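You operate a simulated robot arm through the tools that you are given. There is no shell and no other tool.

The job below is to be done with a simulated robot arm. You get a single attempt, and the scene is never put back.

## Task
Fold the packing carton's two open flaps down, wet the green label pad and press it across the seam.
Fine: wet it on the blue sponge.

It is judged by the outcome, as a careful person would: the job done as asked, and still so three seconds after it is handed in. It fails if anything else is knocked over, pushed out of place, dropped, spilled or broken. Flat cloth is picked up by pressing the open fingertips on it (5 to 10 N) and closing them slowly along it; thin cloth reads only 2 to 8 mm in the jaws.

## Robot
A 7-joint arm with a fingered hand, fixed in place. Base frame: the origin is on the floor under the middle of its stand, x ahead of it, y to its left, z up. Readings come in mm, degrees, newtons and seconds.
It reaches about 1085 mm from its shoulder. Its first joint turns from -166.0 to 166.0 degrees. Payload 3.7 kg.
The tool frame sits at the grasp point between the pads (the TCP): z along the fingers, y along the line on which they close. The tips reach 25 mm beyond it. The gripper opens to 88 mm; its body begins 29 mm behind the TCP. The gripper is a hand of 5 fingers: y runs from the thumb to the fingers, the wrist lies at [-13, -106, -174] in the tool frame, and closing takes about 1.5 s.
Orientation is that of the tool frame in the base frame, as a unit quaternion [w, x, y, z]. With the fingers straight down and the wrist toward the robot, the tool's x, y and z point along [0, 1, 0], [1, 0, 0] and [0, 0, -1] of the base frame.

## Interface
- The arm moves only by the tool move_arm. Its argument "series" is a list of rows, each an object (a shift or turn left out is 0, a gripper value left out holds the last) with "translation": the shift along the tool's x, y, z in mm, a list of three; "rotation": the turn, a rotation vector about the tool's x, y, z in degrees, a list of three. In form: [{"translation": [x, y, z], "rotation": [ax, ay, az]}, ...]. A call has 1 to 20 rows; each row is the pose to reach, as a shift and turn from the pose commanded when the call began, along the tool's axes at that moment. "grip" is the gripper command, from -1 (fully open) to 1 (shut), values between in proportion, set as the call begins (left out, the last holds). Rows are played at 5 a second. More than 50 mm and 8.6 degrees between two rows, or a gripper value outside its range, and nothing of the call is played. A pose out of reach is approached as far as the arm can. The call stops where the force on the tool passes 90 N (or 10 N more than at its start, if that is more) or the arm is blocked; 0.2 s more then pass. Each finger travels about 108 mm/s and halts on what it meets, pressing with about 23 N; the grip force reading is that of the motor and also rises with nothing between the fingers. The clock runs only during rows and for 0.2 s after the last one: add rows that repeat a pose to give the fingers time. It gives the time, the measured TCP pose, the force on the tool (base axes), the opening and the grip force at its end, in the units of the frame above (readings bear some noise), with the torque about the TCP (base axes, N m) and any sound that the robot's microphone picked up, and new pictures: "pictures" is both (left out), scene, wrist or none.
- Cameras (640 x 400 px; columns grow to the right, rows downward): "scene" is fixed at [399.4, 496.2, 1493]; the picture's right is [-0.78, -0.62, 0.00], its down [-0.36, 0.46, -0.81] and it looks along [0.51, -0.63, -0.58] (base axes); focal length 278 px, centre (320, 200). "wrist" rides on the gripper at [59, -79, -105] in the tool frame; the picture's right is [-0.73, 0.32, -0.61], its down [-0.62, -0.68, 0.38] and it looks along [-0.29, 0.66, 0.70] (tool axes); focal length 234 px, centre (320, 200). There is no depth. A picture from a camera that has moved, and an enlarged one, comes with that camera's place and axes in the base frame and with its lens. The place of the scene camera against the robot may be out by one fixed shift of up to 12 mm in any direction.
- preshape(shape): the hand has 5 fingers and takes this shape, open, in about a second: jaw (thumb against the fingers, like two jaws); tri (thumb and two fingers); tip (a fingertip pinch); poke (one finger out to press); point (the index stretched); flat (the hand flat); cup (the hand cupped); fist (a fist). The gripper value then closes the fingers along that shape, each until it touches; the sizes above hold for jaw. It gives what a move gives, with no picture.
- close_up(camera, box): a new picture of the part [left, top, right, bottom] of that camera's present view, enlarged. It takes no simulated time.
- job_done(): hands the job in; it is judged then, once.

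Places have to be worked out from the pictures, the camera data and where the tool is seen. Open the gripper and draw the arm clear of the work before you hand the job in, unless the task says otherwise.

The tools are called after "Request:" as name(argument=value, ...) on one line, values as JSON. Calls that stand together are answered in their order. move_arm: Moves the arm, as the interface text tells. Its arguments: {"type":"object","properties":{"series":{"type":"array","items":{"type":"object","properties":{"translation":{"type":"array","items":{"type":"number"}},"rotation":{"type":"array","items":{"type":"number"}}}}},"grip":{"type":"number"},"pictures":{"type":"string","enum":["both","scene","wrist","none"]}},"required":["series"]} The other tools are called the same way: preshape (shape) gives the hand a shape; close_up (camera, box) takes an enlarged picture of a part of a camera's view; job_done () hands the job in.

At the start:

```text
clock: 0.0
ee_pos: [462.0, -86.2, 1237.3]
tcp_rot: [0.0, 0.708, 0.706, 0.0]
wrist_force: [-0.2, 0.6, -0.3]
ft_torque: [0.0, -0.02, 0.02]
width: 87.6
gripper_force: 0.0
shape: jaw
```

scene: 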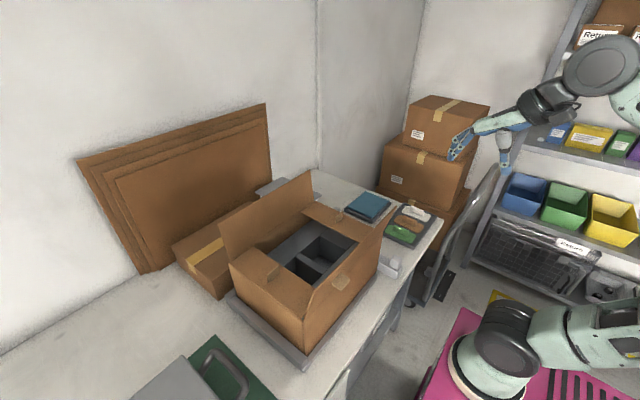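
wrist: 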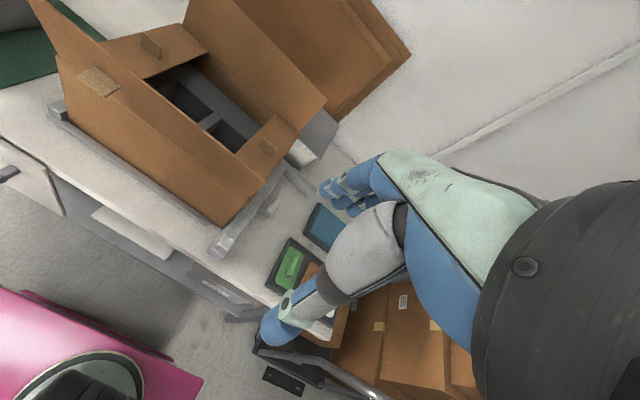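

I'll look closely at the carton, the sponge and the pads before moving anything.

Request:
close_up(camera="scene", box=[200, 150, 420, 380])

Request:
close_up(camera="scene", box=[320, 170, 460, 280])

Request:
close_up(camera="wrist", box=[0, 0, 440, 340])

```text
1.74 times, centred on (310, 265) of scene
camera zoom: at [399.4, 496.2, 1493.0], right [-0.78, -0.62, 0.0], down [-0.36, 0.46, -0.81], along [0.51, -0.63, -0.58], focal length 483 px, centre (337, 87)
```

zoom: 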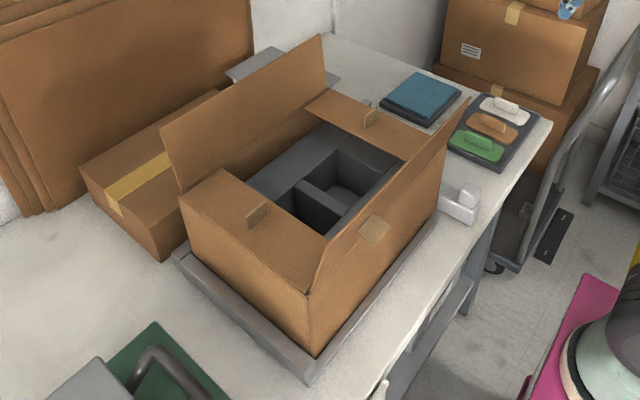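

```text
3.64 times, centred on (390, 225) of scene
camera zoom: at [399.4, 496.2, 1493.0], right [-0.78, -0.62, 0.0], down [-0.36, 0.46, -0.81], along [0.51, -0.63, -0.58], focal length 1009 px, centre (66, 109)
```

zoom: 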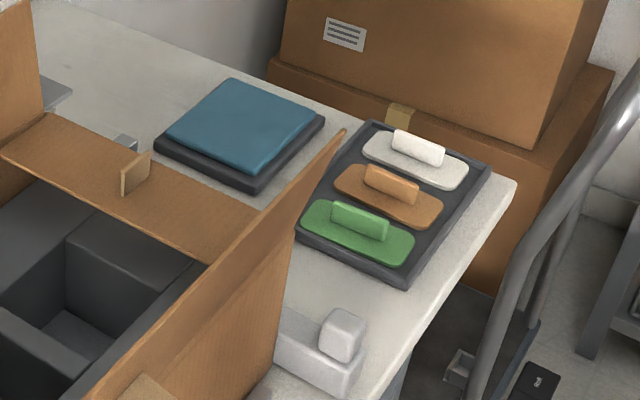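

```text
1.18 times, centred on (220, 170) of wrist
camera zoom: at [383.5, -26.1, 1343.9], right [0.32, -0.73, 0.61], down [-0.68, -0.62, -0.38], along [0.66, -0.29, -0.7], focal length 276 px, centre (438, 235)
```

zoom: 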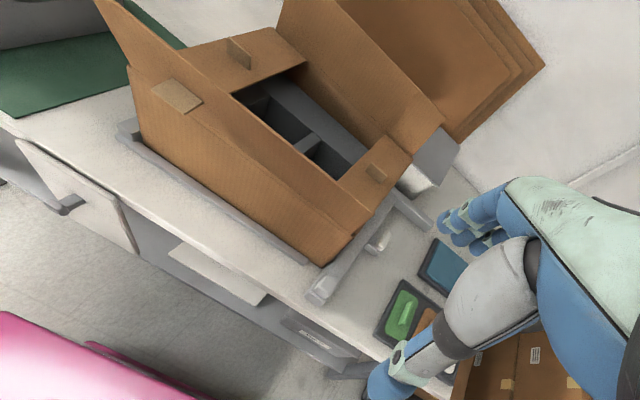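

The green pad seems to be near (638, -252, 815) and the carton runs along y with its long flaps on the ±x sides. I'll zoom further to make out the flap hinges and tabs.

Request:
close_up(camera="wrist", box=[20, 0, 200, 112])

Request:
close_up(camera="wrist", box=[160, 80, 340, 192])

Request:
close_up(camera="scene", box=[220, 170, 400, 282])

Request:
close_up(camera="scene", box=[220, 260, 400, 372])

```text
3.56 times, centred on (110, 56) of wrist
camera zoom: at [383.5, -26.1, 1343.9], right [0.32, -0.73, 0.61], down [-0.68, -0.62, -0.38], along [0.66, -0.29, -0.7], focal length 833 px, centre (1067, 712)
```

zoom: 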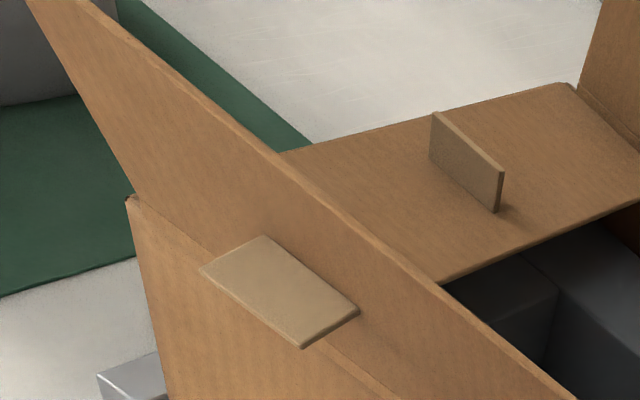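

```text
3.56 times, centred on (250, 136) of wrist
camera zoom: at [383.5, -26.1, 1343.9], right [0.32, -0.73, 0.61], down [-0.68, -0.62, -0.38], along [0.66, -0.29, -0.7], focal length 833 px, centre (569, 428)
```

zoom: 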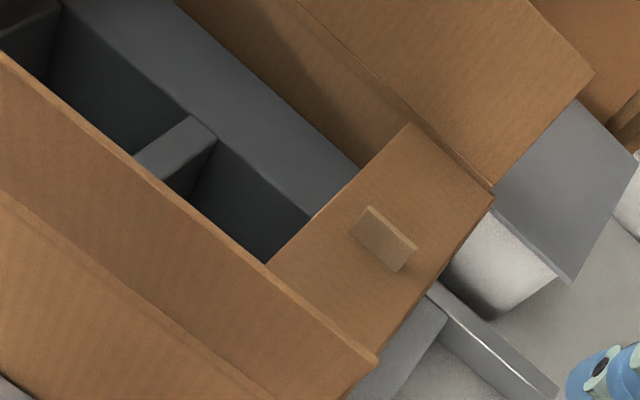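

```text
3.56 times, centred on (310, 226) of scene
camera zoom: at [399.4, 496.2, 1493.0], right [-0.78, -0.62, 0.0], down [-0.36, 0.46, -0.81], along [0.51, -0.63, -0.58], focal length 987 px, centre (356, 108)
```

zoom: 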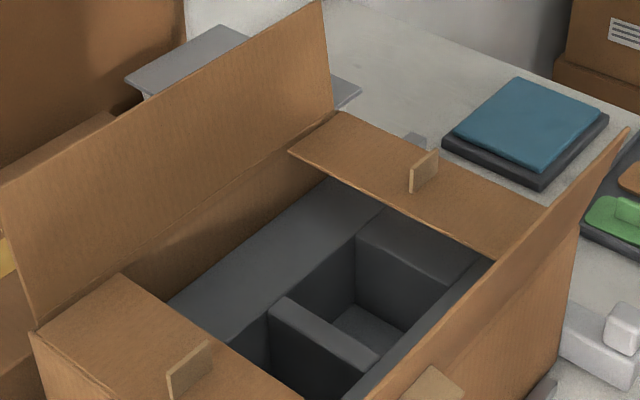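

```text
3.56 times, centred on (310, 316) of scene
camera zoom: at [399.4, 496.2, 1493.0], right [-0.78, -0.62, 0.0], down [-0.36, 0.46, -0.81], along [0.51, -0.63, -0.58], focal length 987 px, centre (356, -212)
```

zoom: 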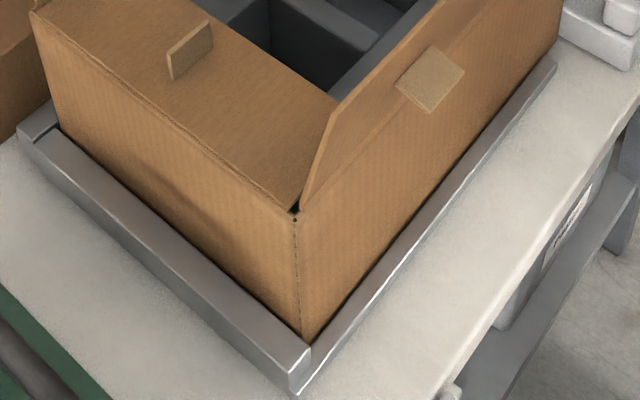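

Both long flaps stand up: the near one has a tab on its outside, and the short flaps are already folded in. I'll slide the hand to +y at its present height, well above the flaps, for a second wrist view of the carton.

Request:
move_arm(series=[{"translation": [40, 0, 0]}, {"translation": [80, 0, 0]}, {"translation": [120, 0, 0]}, {"translation": [160, 0, 0]}, {"translation": [200, 0, 0]}, {"translation": [240, 0, 0]}, {"translation": [240, 0, 0]}], pictures="both")

```text
clock: 1.6
ee_pos: [462.8, 154.1, 1237.5]
tcp_rot: [0.0, 0.707, 0.707, 0.0]
wrist_force: [-0.2, 0.6, -0.4]
ft_torque: [-0.02, 0.01, 0.02]
width: 87.7
gripper_force: 0.0
shape: jaw
camera wrist: at [383.5, 212.9, 1344.0], right [0.32, -0.73, 0.61], down [-0.68, -0.62, -0.38], along [0.66, -0.29, -0.7], focal length 234 px, centre (320, 200)
```

scene: 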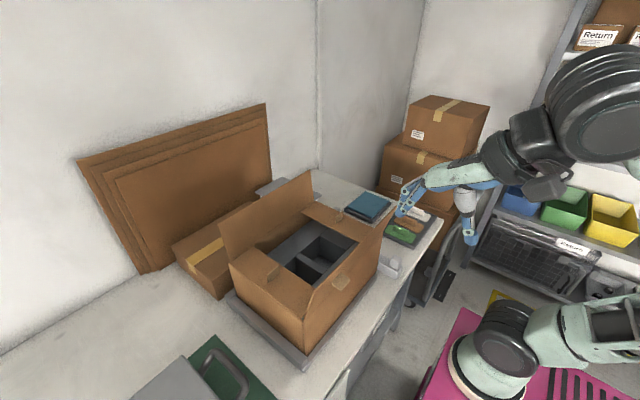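
wrist: 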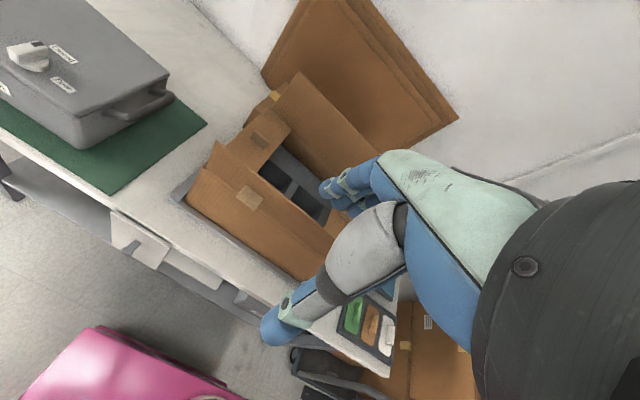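

The carton is now nearer the middle of the wrist view. I'll enlarge it to triangulate corners against the first view.

Request:
close_up(camera="wrist", box=[160, 60, 340, 172])

Request:
close_up(camera="wrist", box=[160, 160, 340, 272])

Request:
close_up(camera="wrist", box=[280, 250, 460, 362])

```text
3.56 times, centred on (250, 116) of wrist
camera zoom: at [383.5, 212.9, 1344.0], right [0.32, -0.73, 0.61], down [-0.68, -0.62, -0.38], along [0.66, -0.29, -0.7], focal length 833 px, centre (569, 499)
```

zoom: 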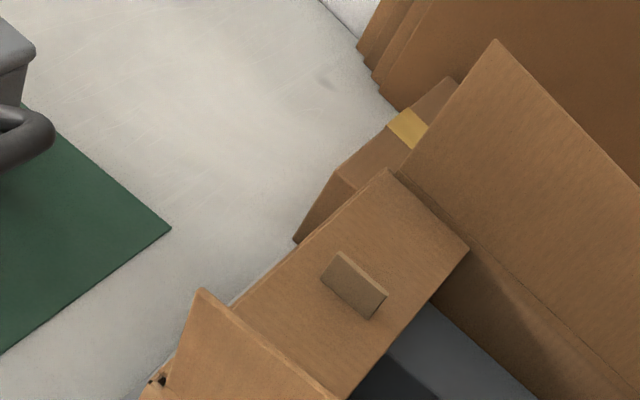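

```text
3.56 times, centred on (250, 216) of wrist
camera zoom: at [383.5, 212.9, 1344.0], right [0.32, -0.73, 0.61], down [-0.68, -0.62, -0.38], along [0.66, -0.29, -0.7], focal length 833 px, centre (569, 143)
```

zoom: 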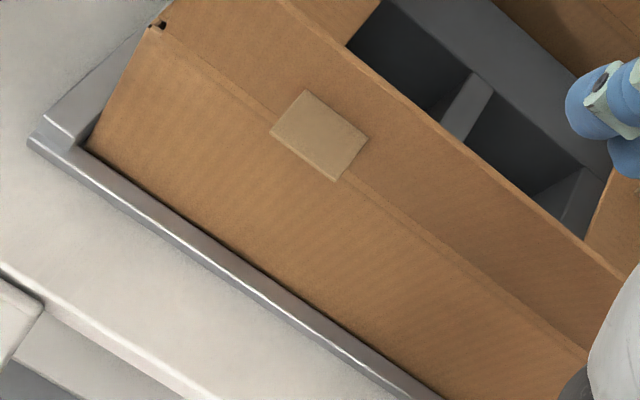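

```text
3.56 times, centred on (370, 306) of wrist
camera zoom: at [383.5, 212.9, 1344.0], right [0.32, -0.73, 0.61], down [-0.68, -0.62, -0.38], along [0.66, -0.29, -0.7], focal length 833 px, centre (142, -177)
```

zoom: 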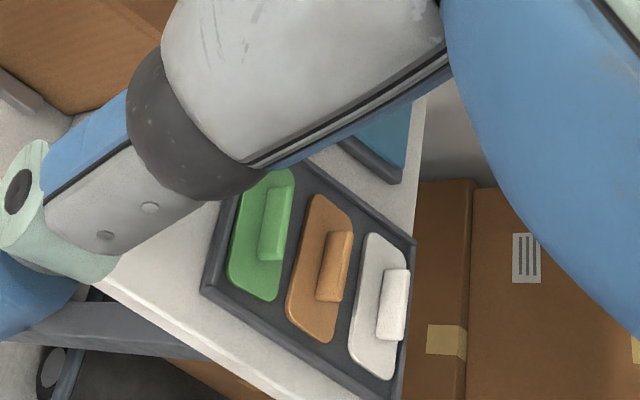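

Triangulating: the carton's top edge is at z≈964, with x from 622 to 869 and y from -55 to 276. The near flap leans out to about (594, 1080), and its tab is at y≈188. I'll close the hand and bring it down just in front of the near flap's outer face at mid-length.

Request:
move_arm(series=[{"translation": [-10, 10, 0]}, {"translation": [-20, 20, 20]}, {"translation": [-30, 30, 50]}, {"translation": [-40, 40, 80]}, {"translation": [-44, 50, 110]}, {"translation": [-44, 55, 135]}, {"translation": [-44, 55, 150]}, {"translation": [-44, 55, 150]}, {"translation": [-44, 55, 150]}], grip=1, pictures="both")

```text
clock: 3.6
ee_pos: [518.8, 111.7, 1084.6]
tcp_rot: [-0.001, 0.707, 0.707, 0.0]
wrist_force: [0.8, -0.8, -0.8]
ft_torque: [0.0, 0.02, -0.02]
width: 0.1
gripper_force: 22.9
shape: jaw
camera wrist: at [439.4, 170.6, 1192.3], right [0.32, -0.73, 0.61], down [-0.68, -0.62, -0.38], along [0.66, -0.29, -0.7], focal length 234 px, centre (320, 200)
```

scene: 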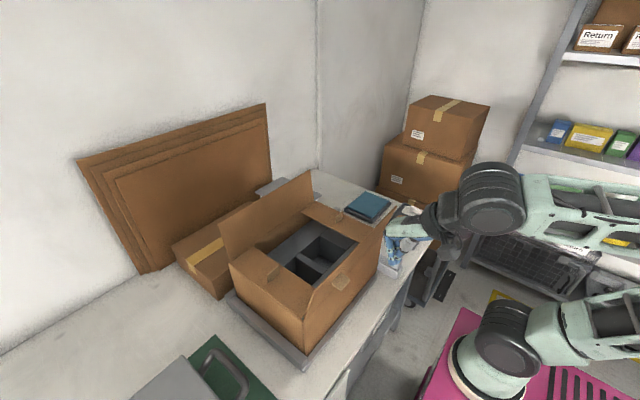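
wrist: 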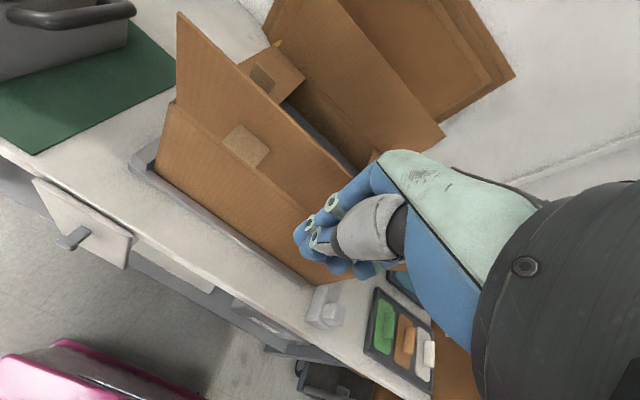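

The closed hand is in front of the near flap. I push it slowly toward +x to tip the flap past vertical.

Request:
move_arm(series=[{"translation": [0, 15, 0]}, {"translation": [0, 30, 0]}, {"translation": [0, 42, 0]}, {"translation": [0, 54, 0]}, {"translation": [0, 66, 0]}, {"translation": [0, 78, 0]}, {"translation": [0, 90, 0]}, {"translation": [0, 102, 0]}, {"translation": [0, 114, 0]}, {"translation": [0, 122, 0]}], pictures="both")

```text
clock: 5.8
ee_pos: [640.7, 110.8, 1087.1]
tcp_rot: [0.0, 0.707, 0.707, -0.001]
wrist_force: [-1.5, -0.1, -0.2]
ft_torque: [0.01, -0.01, 0.01]
width: 0.0
gripper_force: 22.5
shape: jaw
camera wrist: at [560.5, 170.0, 1193.6], right [0.32, -0.73, 0.61], down [-0.68, -0.62, -0.38], along [0.66, -0.29, -0.7], focal length 234 px, centre (320, 200)
```

scene: 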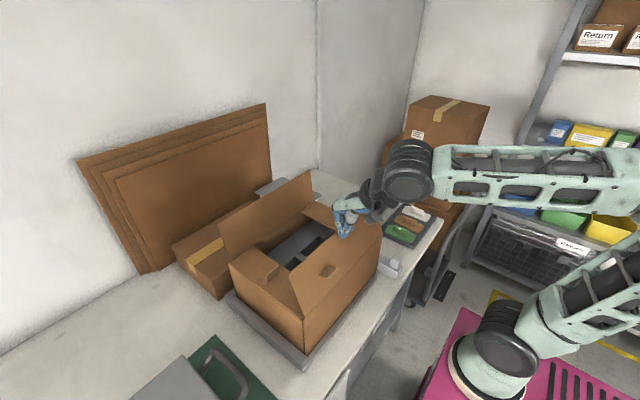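
wrist: 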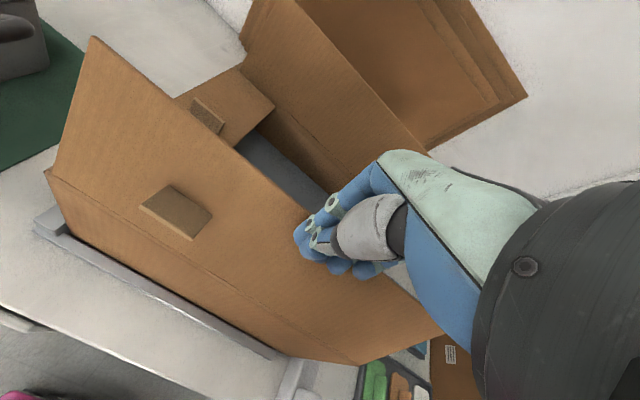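

The flap is past vertical with only about 1.5 N of resistance. I continue along its arc, forward and down.

Request:
move_arm(series=[{"translation": [0, 14, 2]}, {"translation": [0, 26, 8]}, {"translation": [0, 37, 16]}, {"translation": [0, 47, 25]}, {"translation": [0, 55, 35]}, {"translation": [0, 62, 46]}, {"translation": [0, 67, 57]}, {"translation": [0, 70, 66]}, {"translation": [0, 70, 66]}], pictures="both")

```text
clock: 7.8
ee_pos: [711.6, 111.2, 1020.7]
tcp_rot: [0.0, 0.707, 0.707, 0.0]
wrist_force: [0.5, -0.5, 0.1]
ft_torque: [-0.05, -0.03, -0.01]
width: 0.1
gripper_force: 23.4
shape: jaw
camera wrist: at [630.7, 169.7, 1127.6], right [0.32, -0.73, 0.61], down [-0.68, -0.62, -0.38], along [0.66, -0.29, -0.7], focal length 234 px, centre (320, 200)
```

scene: 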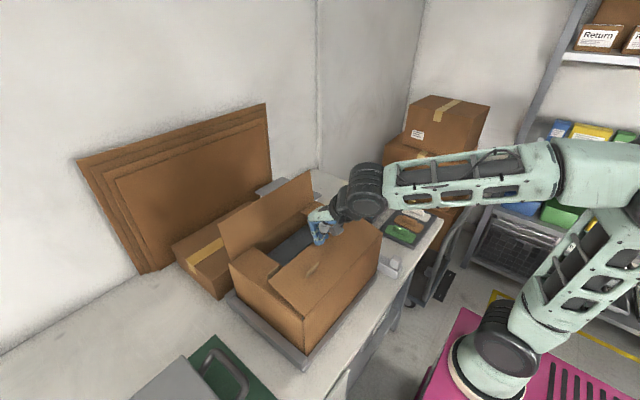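
wrist: 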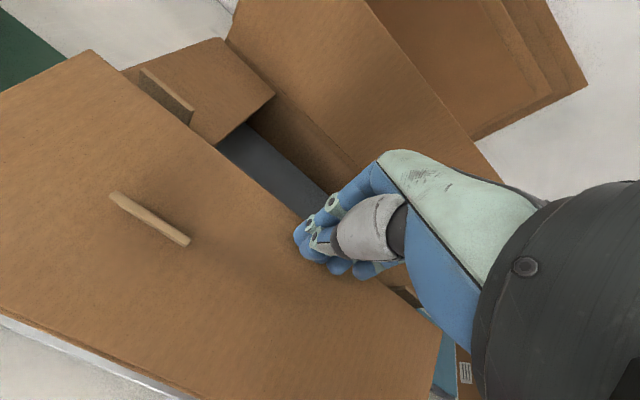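

The near flap is at roughly 70° and follows the fingertips. I lower further to press it flat, watching the force.

Request:
move_arm(series=[{"translation": [0, 1, 8]}, {"translation": [0, 1, 14]}, {"translation": [0, 1, 19]}, {"translation": [0, 1, 23]}, {"translation": [0, 1, 26]}, {"translation": [0, 1, 26]}], pictures="both")

```text
clock: 9.2
ee_pos: [711.5, 111.6, 995.8]
tcp_rot: [0.001, 0.707, 0.707, 0.0]
wrist_force: [1.1, -0.2, 6.4]
ft_torque: [-0.04, -0.05, 0.05]
width: 0.0
gripper_force: 23.1
shape: jaw
camera wrist: at [631.5, 170.1, 1102.4], right [0.32, -0.73, 0.61], down [-0.68, -0.62, -0.38], along [0.66, -0.29, -0.7], focal length 234 px, centre (320, 200)
```

scene: 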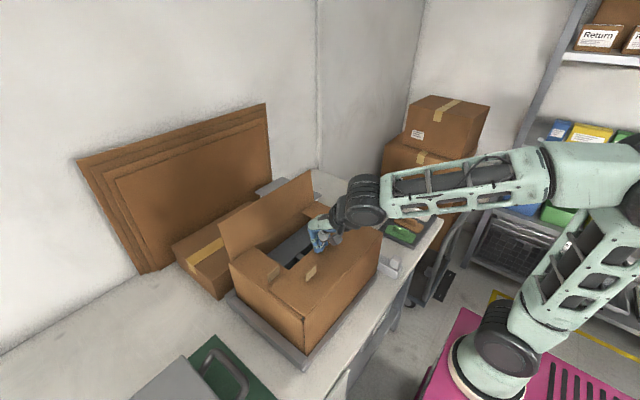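
wrist: 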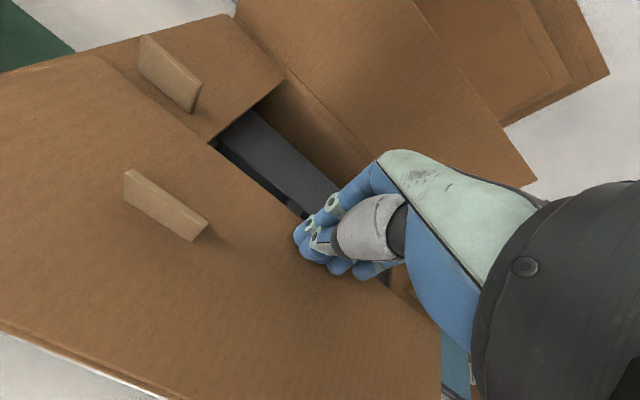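

6.4 N upward at a tip height of about 971, so the flap is resting flat on the short flaps. I'll raise the hand to see whether it stays down.

Request:
move_arm(series=[{"translation": [0, 0, -15]}, {"translation": [0, 0, -40]}, {"translation": [0, 0, -75]}, {"translation": [0, 0, -110]}, {"translation": [0, 0, -145]}, {"translation": [0, 0, -165]}, {"translation": [0, 0, -165]}], pictures="both")

```text
clock: 10.8
ee_pos: [711.9, 110.9, 1161.3]
tcp_rot: [0.001, 0.708, 0.706, -0.001]
wrist_force: [-0.1, -0.5, 0.2]
ft_torque: [-0.01, 0.01, 0.03]
width: 0.0
gripper_force: 23.1
shape: jaw
camera wrist: at [631.1, 169.6, 1268.3], right [0.32, -0.73, 0.61], down [-0.68, -0.62, -0.38], along [0.66, -0.29, -0.7], focal length 234 px, centre (320, 200)
```

scene: 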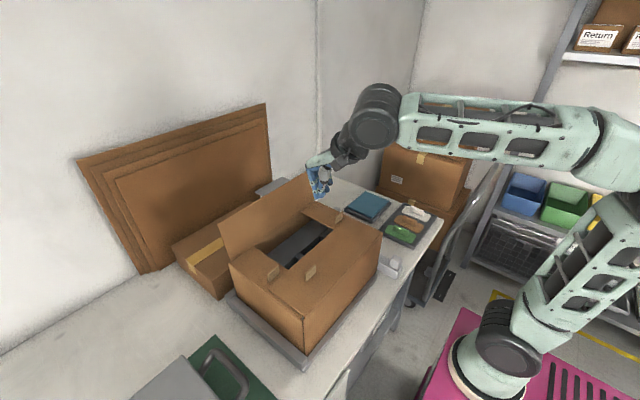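
wrist: 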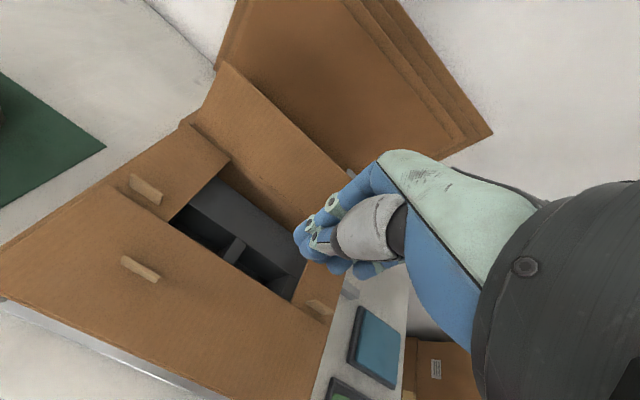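

The near flap stays down. Next I raise the hand, pass over the far flap's top edge (z≈1085) and stop above the space behind it.

Request:
move_arm(series=[{"translation": [0, 20, -25]}, {"translation": [0, 55, -40]}, {"translation": [0, 95, -40]}, {"translation": [0, 135, -40]}, {"translation": [0, 175, -40]}, {"translation": [0, 215, -40]}, {"translation": [0, 250, -40]}, {"translation": [0, 270, -40]}, {"translation": [0, 270, -40]}], pictures="both")

```text
clock: 12.8
ee_pos: [981.9, 110.5, 1202.2]
tcp_rot: [0.0, 0.707, 0.707, 0.001]
wrist_force: [0.1, 0.5, -0.3]
ft_torque: [-0.04, 0.0, 0.04]
width: 0.0
gripper_force: 23.0
shape: jaw
camera wrist: at [902.5, 169.7, 1308.6], right [0.32, -0.73, 0.61], down [-0.68, -0.62, -0.38], along [0.66, -0.29, -0.7], focal length 234 px, centre (320, 200)
```

scene: 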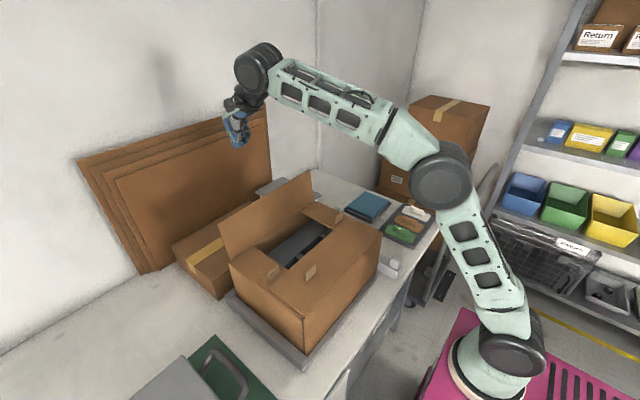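
wrist: 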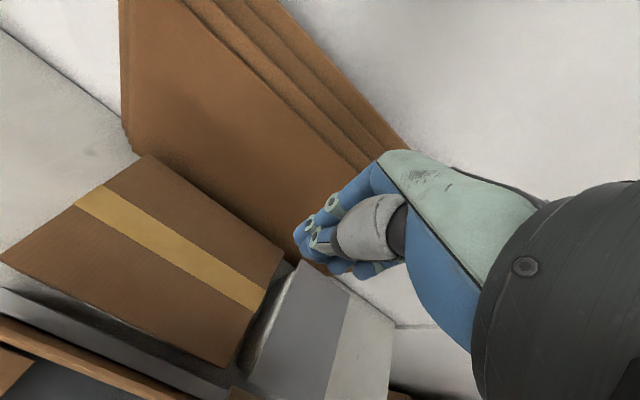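

The hand clears everything behind the carton: the taped box and grey plate are well below, and the boards are more than 100 mm further back. I lower the fingertips to about z 1050 behind the far flap.

Request:
move_arm(series=[{"translation": [0, 0, 25]}, {"translation": [0, 0, 50]}, {"translation": [0, 0, 75]}, {"translation": [0, 0, 100]}, {"translation": [0, 0, 125]}, {"translation": [0, 0, 125]}], pictures="both")

```text
clock: 14.2
ee_pos: [982.5, 112.9, 1074.0]
tcp_rot: [0.001, 0.707, 0.707, 0.0]
wrist_force: [0.2, -1.2, 0.5]
ft_torque: [-0.01, 0.01, -0.03]
width: 0.0
gripper_force: 22.8
shape: jaw
camera wrist: at [903.1, 170.7, 1181.6], right [0.32, -0.73, 0.61], down [-0.68, -0.62, -0.38], along [0.66, -0.29, -0.7], focal length 234 px, centre (320, 200)
```

scene: 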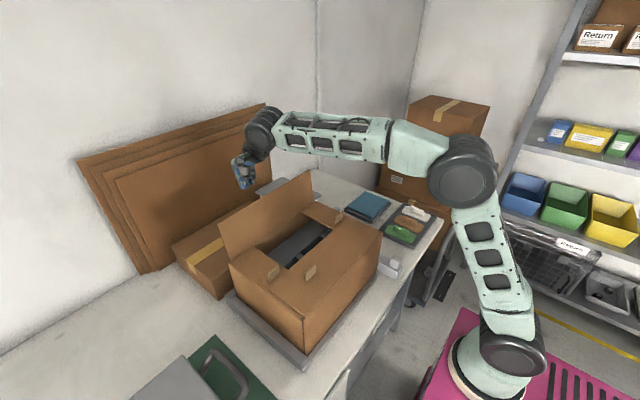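
wrist: 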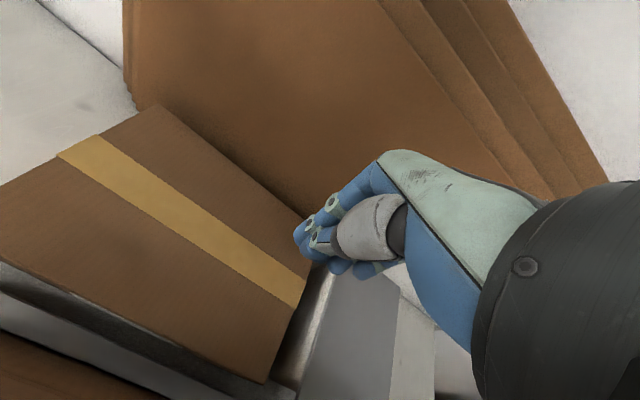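

The tips are at z≈1049 behind the far flap with no contact. I pull back toward -x to swing the flap up past vertical.

Request:
move_arm(series=[{"translation": [0, -15, 0]}, {"translation": [0, -28, 0]}, {"translation": [0, -40, 0]}, {"translation": [0, -52, 0]}, {"translation": [0, -64, 0]}, {"translation": [0, -76, 0]}, {"translation": [0, -88, 0]}, {"translation": [0, -100, 0]}, {"translation": [0, -112, 0]}, {"translation": [0, -122, 0]}, {"translation": [0, -130, 0]}], pictures="both")

```text
clock: 16.6
ee_pos: [851.6, 111.1, 1076.6]
tcp_rot: [0.0, 0.708, 0.706, 0.0]
wrist_force: [-0.2, 0.5, 0.2]
ft_torque: [-0.01, 0.01, 0.0]
width: 0.0
gripper_force: 23.3
shape: jaw
camera wrist: at [772.0, 170.3, 1182.4], right [0.32, -0.73, 0.61], down [-0.68, -0.62, -0.38], along [0.66, -0.29, -0.7], focal length 234 px, centre (320, 200)
```

scene: 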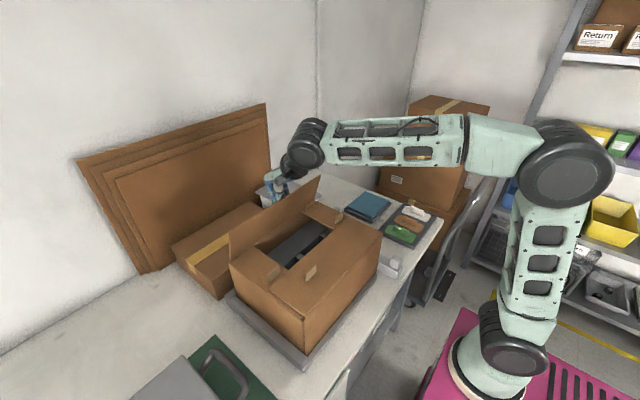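
wrist: 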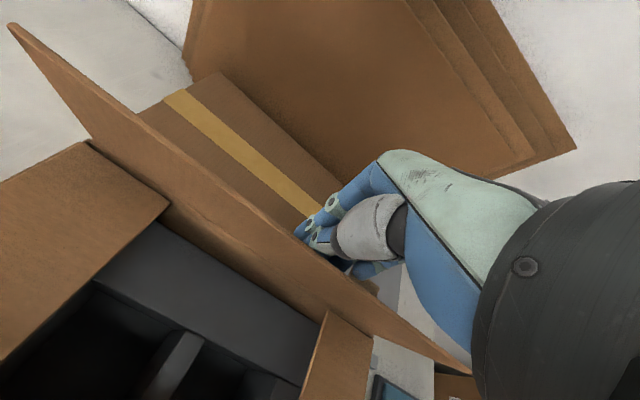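

The far flap is now just past vertical. I follow its arc, back and down, mirroring the first flap.

Request:
move_arm(series=[{"translation": [0, -14, 0]}, {"translation": [0, -26, 4]}, {"translation": [0, -37, 11]}, {"translation": [0, -47, 19]}, {"translation": [0, -55, 28]}, {"translation": [0, -62, 38]}, {"translation": [0, -67, 48]}, {"translation": [0, -70, 56]}, {"translation": [0, -70, 56]}], pictures="both")

```text
clock: 18.6
ee_pos: [780.8, 111.6, 1020.0]
tcp_rot: [0.0, 0.708, 0.707, 0.0]
wrist_force: [-0.2, 0.1, -0.5]
ft_torque: [-0.01, 0.04, 0.02]
width: 0.1
gripper_force: 22.9
shape: jaw
camera wrist: at [701.3, 170.1, 1126.4], right [0.32, -0.73, 0.61], down [-0.68, -0.62, -0.38], along [0.66, -0.29, -0.7], focal length 234 px, centre (320, 200)
```

scene: 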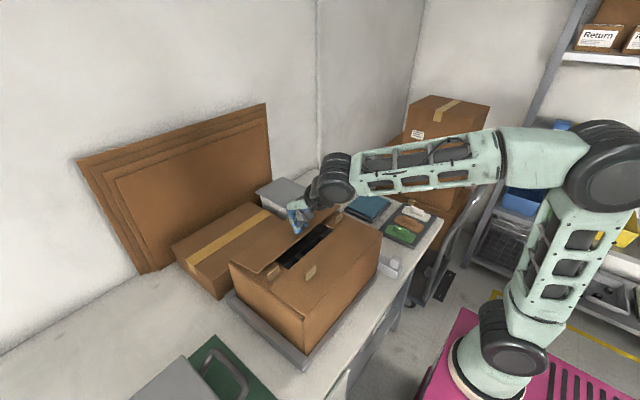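
wrist: 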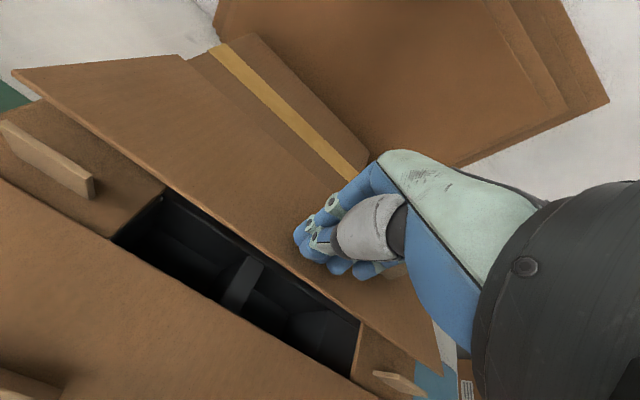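

The far flap follows well. I press it down flat to about the same tip height as the first.

Request:
move_arm(series=[{"translation": [0, -1, 8]}, {"translation": [0, -1, 14]}, {"translation": [0, -1, 19]}, {"translation": [0, -1, 23]}, {"translation": [0, -1, 26]}, {"translation": [0, -1, 26]}], pictures="both")

```text
clock: 20.0
ee_pos: [780.8, 110.8, 995.1]
tcp_rot: [0.001, 0.708, 0.706, 0.001]
wrist_force: [4.8, -1.0, 14.7]
ft_torque: [-0.08, -0.09, 0.02]
width: 0.0
gripper_force: 23.6
shape: jaw
camera wrist: at [700.9, 169.3, 1101.5], right [0.32, -0.73, 0.61], down [-0.68, -0.62, -0.39], along [0.66, -0.29, -0.69], focal length 234 px, centre (320, 200)
```

scene: 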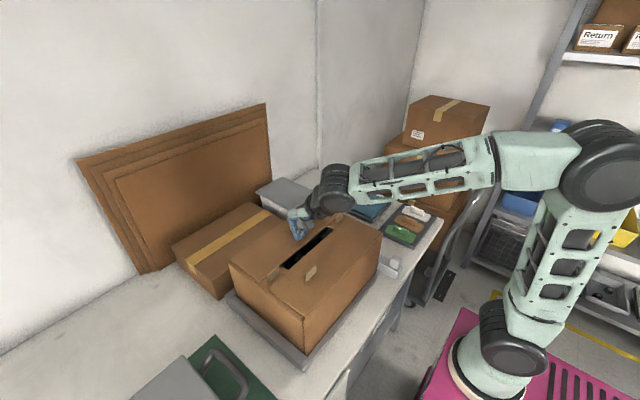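
wrist: 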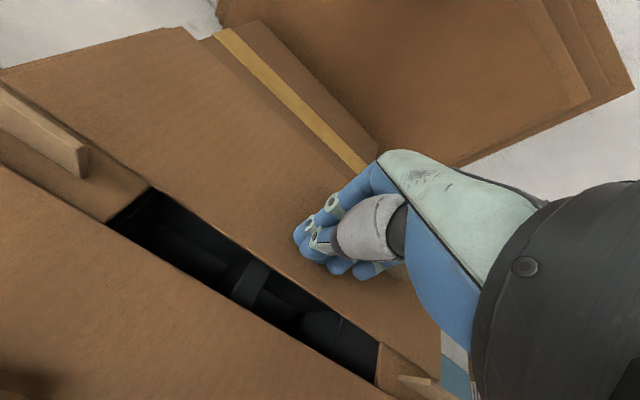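

14.7 N, so the far flap is firmly down; a gap of some width remains between the two flaps. I lift straight up and look.

Request:
move_arm(series=[{"translation": [0, 2, -12]}, {"translation": [0, 2, -35]}, {"translation": [0, 0, -70]}, {"translation": [0, -25, -105]}, {"translation": [0, -60, -140]}, {"translation": [0, -95, -165]}, {"translation": [0, -130, -175]}, {"translation": [0, -130, -175]}], pictures="both")

Request:
close_up(camera="scene", box=[220, 190, 400, 302])

Request:
close_up(camera="wrist", box=[0, 60, 420, 322])

```text
clock: 21.8
ee_pos: [648.9, 109.8, 1169.8]
tcp_rot: [0.0, 0.708, 0.707, 0.0]
wrist_force: [-0.3, 0.6, -0.4]
ft_torque: [0.03, -0.03, 0.02]
width: 0.0
gripper_force: 23.2
shape: jaw
camera wrist: at [569.5, 167.7, 1275.8], right [0.32, -0.73, 0.61], down [-0.68, -0.62, -0.38], along [0.66, -0.29, -0.7], focal length 234 px, centre (320, 200)
```

scene: 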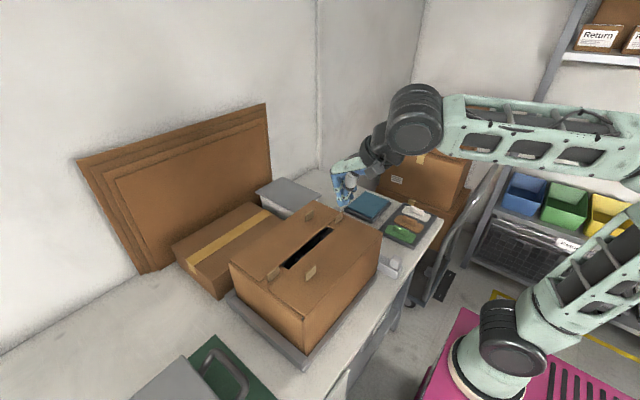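
wrist: 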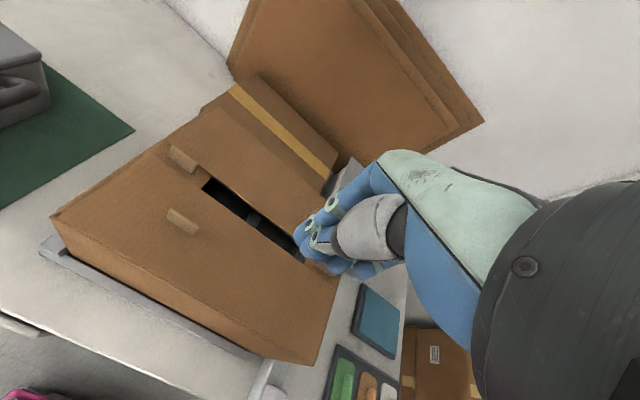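

```text
3.56 times, centred on (310, 246) of scene
camera zoom: at [399.4, 496.2, 1493.0], right [-0.78, -0.62, 0.0], down [-0.36, 0.46, -0.81], along [0.51, -0.63, -0.58], focal length 987 px, centre (356, 36)
```

zoom: 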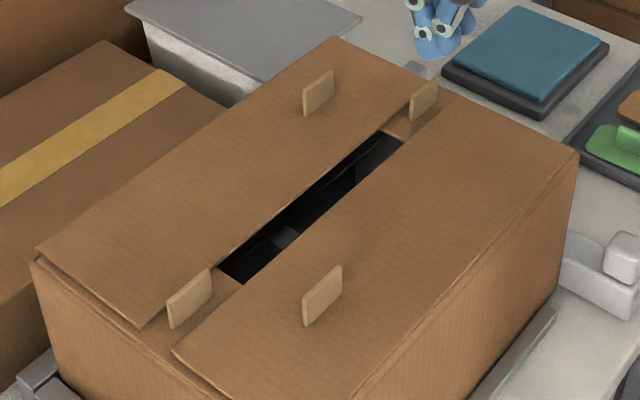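

```text
1.52 times, centred on (210, 191) of wrist
camera zoom: at [569.5, 167.7, 1275.8], right [0.32, -0.73, 0.61], down [-0.68, -0.62, -0.38], along [0.66, -0.29, -0.7], focal length 357 px, centre (488, 214)
```

zoom: 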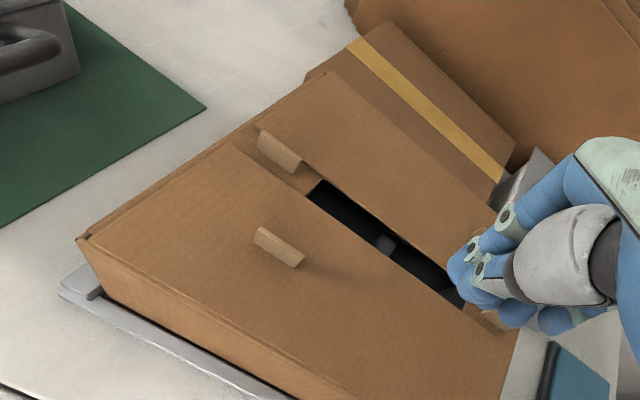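

Both flaps lie flat, with a gap of about 25 mm (x≈734–758) centred on x≈746; the tabs are at y≈239, 188, 32 and -20, so y≈110 is free for the label. Now I turn the hand 90° so it closes along y, across the green pad's handle, and travel to above the tray while opening it.

Request:
move_arm(series=[{"translation": [-20, 0, -10], "rotation": [0, 0, 7.5]}, {"translation": [-50, 0, -15], "rotation": [0, 0, 15]}, {"translation": [-80, 0, -15], "rotation": [0, 0, 22.5]}, {"translation": [-112, 0, -15], "rotation": [0, 0, 30]}, {"translation": [-144, -5, -15], "rotation": [0, 0, 37.5]}, {"translation": [-176, -5, -15], "rotation": [0, 0, 45]}, {"translation": [-208, -5, -15], "rotation": [0, 0, 52.5]}, {"translation": [-240, -8, -10], "rotation": [0, 0, 60]}, {"translation": [-272, -8, 0], "rotation": [0, 0, 67.5]}, {"translation": [-304, -11, 20], "rotation": [0, 0, 75]}, {"translation": [-336, -11, 40], "rotation": [0, 0, 82.5]}, {"translation": [-362, -11, 60], "rotation": [0, 0, 90]}, {"translation": [-362, -11, 60], "rotation": [0, 0, 90]}], grip=-1, pictures="both")

```text
clock: 24.6
ee_pos: [638.6, -253.7, 1110.2]
tcp_rot: [0.0, 1.0, -0.001, 0.001]
wrist_force: [0.3, 0.1, -0.3]
ft_torque: [0.04, 0.01, 0.0]
width: 87.6
gripper_force: 0.0
shape: jaw
camera wrist: at [696.2, -174.2, 1216.0], right [-0.73, -0.32, 0.61], down [-0.62, 0.68, -0.38], along [-0.29, -0.66, -0.7], focal length 234 px, centre (320, 200)
```

scene: 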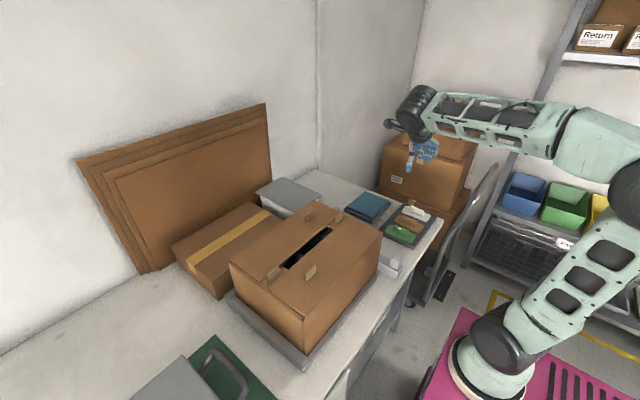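
wrist: 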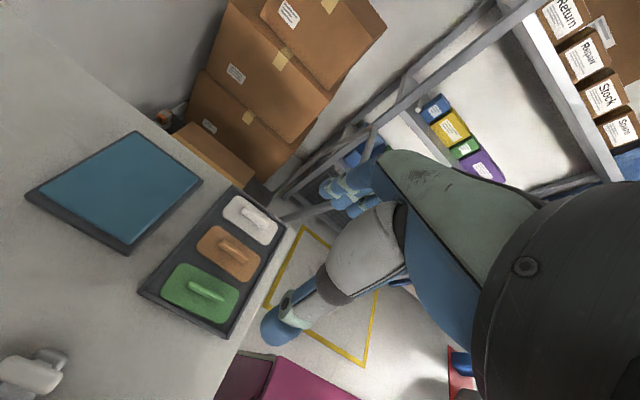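

This view shows the tray, pads and sponge clearly. I'll enlarge them to measure the green pad and its handle.

Request:
close_up(camera="wrist", box=[140, 180, 300, 340])

Request:
close_up(camera="wrist", box=[10, 110, 230, 270])

Request:
close_up(camera="wrist", box=[230, 150, 430, 360])

```text
2.50 times, centred on (220, 260) of wrist
camera zoom: at [696.2, -174.2, 1216.0], right [-0.73, -0.32, 0.61], down [-0.62, 0.68, -0.38], along [-0.29, -0.66, -0.7], focal length 585 px, centre (570, 50)
```

zoom: 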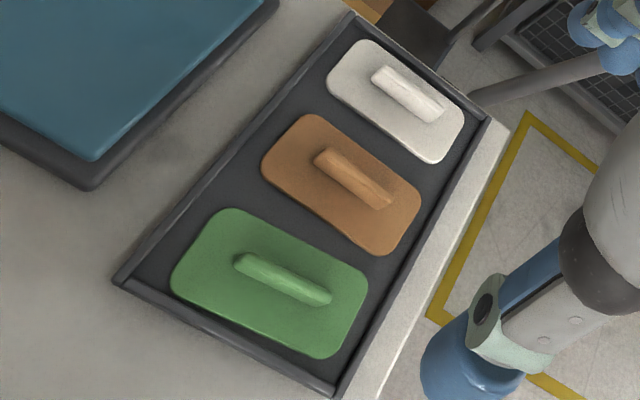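

```text
2.50 times, centred on (120, 190) of wrist
camera zoom: at [696.2, -174.2, 1216.0], right [-0.73, -0.32, 0.61], down [-0.62, 0.68, -0.38], along [-0.29, -0.66, -0.7], focal length 585 px, centre (820, 225)
```

zoom: 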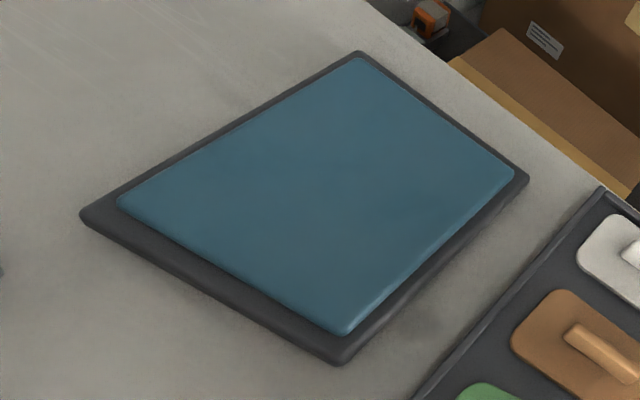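

```text
1.90 times, centred on (330, 255) of wrist
camera zoom: at [696.2, -174.2, 1216.0], right [-0.73, -0.32, 0.61], down [-0.62, 0.68, -0.38], along [-0.29, -0.66, -0.7], focal length 446 px, centre (301, 95)
```

zoom: 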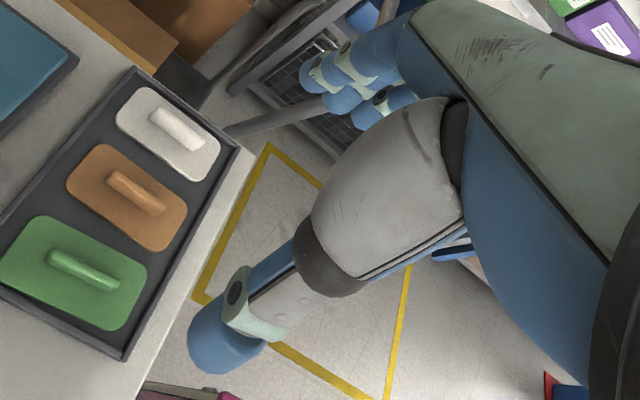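

The green pad is about 100 × 48 mm, centred near (634, -253), turned about 4.5°. Its handle is about 52 mm long along x with its top at z≈827, and the orange handle is about 70 mm further to -y. I align to the handle, set a half opening and go down to a hover above it.

Request:
move_arm(series=[{"translation": [-1, 0, 30], "rotation": [0, 0, -2]}, {"translation": [-2, 0, 65], "rotation": [0, 0, -4.5]}, {"translation": [-3, 0, 100], "rotation": [0, 0, -4.5]}, {"translation": [-3.5, 0.5, 135], "rotation": [0, 0, -4.5]}, {"translation": [-3.5, 0.8, 170], "rotation": [0, 0, -4.5]}, {"translation": [-3.5, 0.8, 200], "rotation": [0, 0, -4.5]}, {"translation": [-3.5, 0.8, 220], "rotation": [0, 0, -4.5]}, {"translation": [-3.5, 0.8, 220], "rotation": [0, 0, -4.5]}], grip=-0.23, pictures="both")

Request:
close_up(camera="wrist", box=[180, 140, 440, 400])

```text
clock: 26.4
ee_pos: [636.3, -252.4, 888.1]
tcp_rot: [-0.001, 0.999, 0.039, 0.0]
wrist_force: [-0.1, -0.3, 0.5]
ft_torque: [0.02, 0.02, -0.04]
width: 54.7
gripper_force: 0.1
shape: jaw
camera wrist: at [687.9, -170.1, 994.5], right [-0.7, -0.38, 0.61], down [-0.67, 0.63, -0.38], along [-0.24, -0.68, -0.7], focal length 234 px, centre (320, 200)
```

scene: 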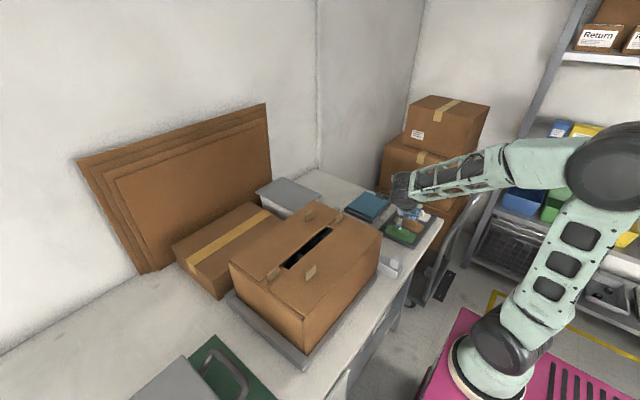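
wrist: 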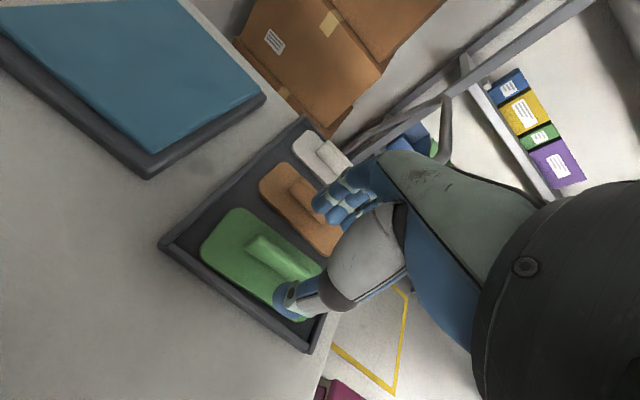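

```text
1.54 times, centred on (310, 270) of wrist
camera zoom: at [687.9, -170.1, 994.5], right [-0.7, -0.38, 0.61], down [-0.67, 0.63, -0.38], along [-0.24, -0.68, -0.7], focal length 360 px, centre (335, 92)
```

zoom: 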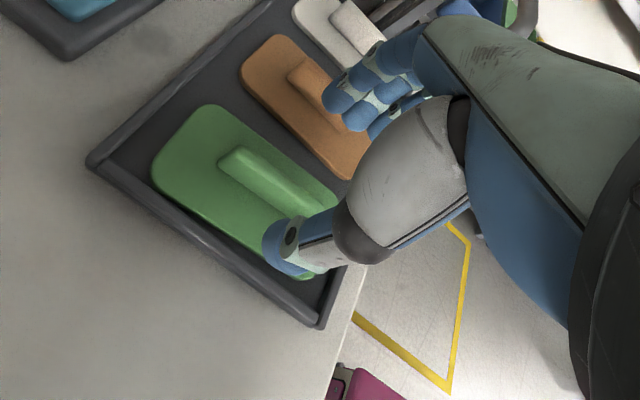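

The handle is lined up between thumb and fingers: pad top ≈ 813, tray rim ≈ 814. I narrow the opening to about 36 mm so the thumb stays inside the rim, and descend so the tips end a few mm above the pad.

Request:
move_arm(series=[{"translation": [-1, 0.5, 0]}, {"translation": [-1, 0.5, 10]}, {"translation": [-1, 0.5, 22]}, {"translation": [-1, 0.5, 33]}, {"translation": [-1, 0.5, 41]}, {"translation": [-1, 0.5, 46]}, {"translation": [-1, 0.5, 46]}], grip=0.18, pictures="both")

Request:
close_up(camera="wrist", box=[180, 140, 440, 400])

Request:
close_up(camera="scene", box=[360, 170, 460, 260])

```text
clock: 28.0
ee_pos: [633.5, -251.6, 842.0]
tcp_rot: [0.0, 0.999, 0.039, 0.0]
wrist_force: [0.1, 0.0, 0.5]
ft_torque: [-0.01, 0.03, 0.02]
width: 36.6
gripper_force: 0.2
shape: jaw
camera wrist: at [685.8, -168.7, 948.6], right [-0.7, -0.38, 0.61], down [-0.67, 0.63, -0.38], along [-0.24, -0.68, -0.7], focal length 234 px, centre (320, 200)
```

scene: 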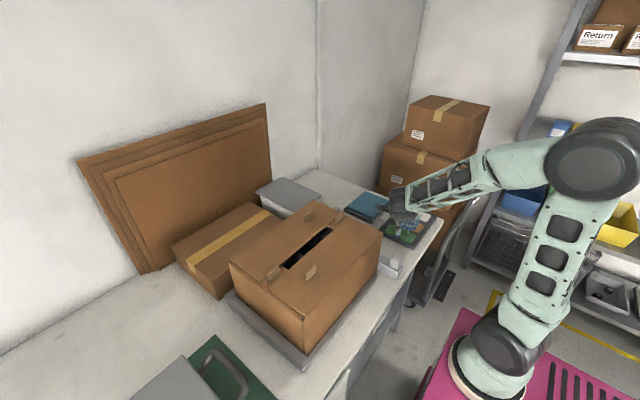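
wrist: 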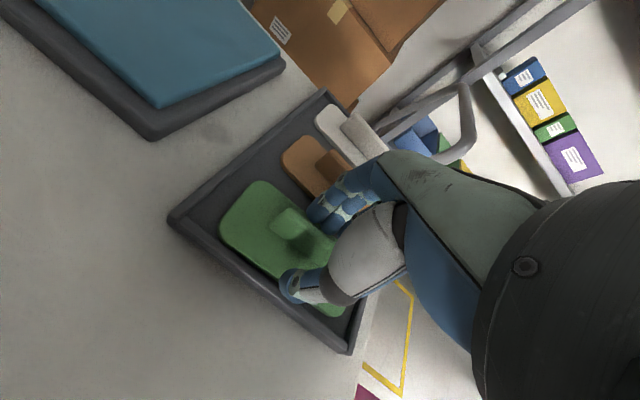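

```text
1.54 times, centred on (310, 270) of wrist
camera zoom: at [685.8, -168.7, 948.6], right [-0.7, -0.38, 0.61], down [-0.67, 0.63, -0.38], along [-0.24, -0.68, -0.7], focal length 360 px, centre (335, 92)
```

zoom: 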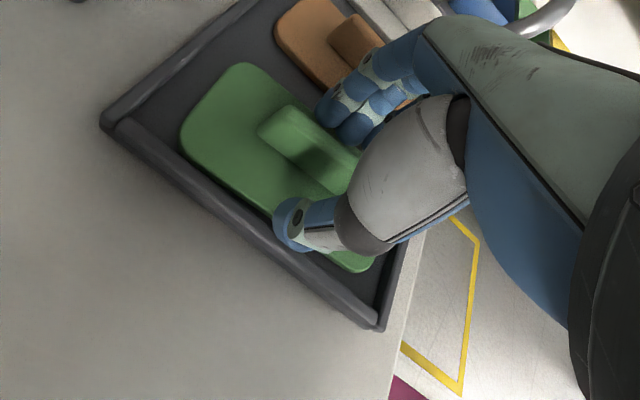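

```text
4.44 times, centred on (410, 215) of scene
camera zoom: at [399.4, 496.2, 1493.0], right [-0.78, -0.62, 0.0], down [-0.36, 0.46, -0.81], along [0.51, -0.63, -0.58], focal length 1233 px, centre (-80, 133)
```

zoom: 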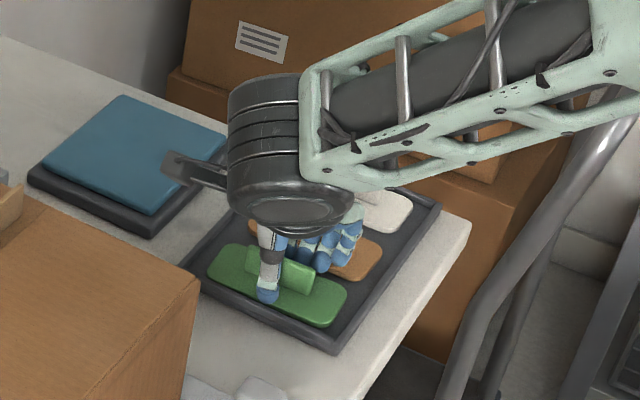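

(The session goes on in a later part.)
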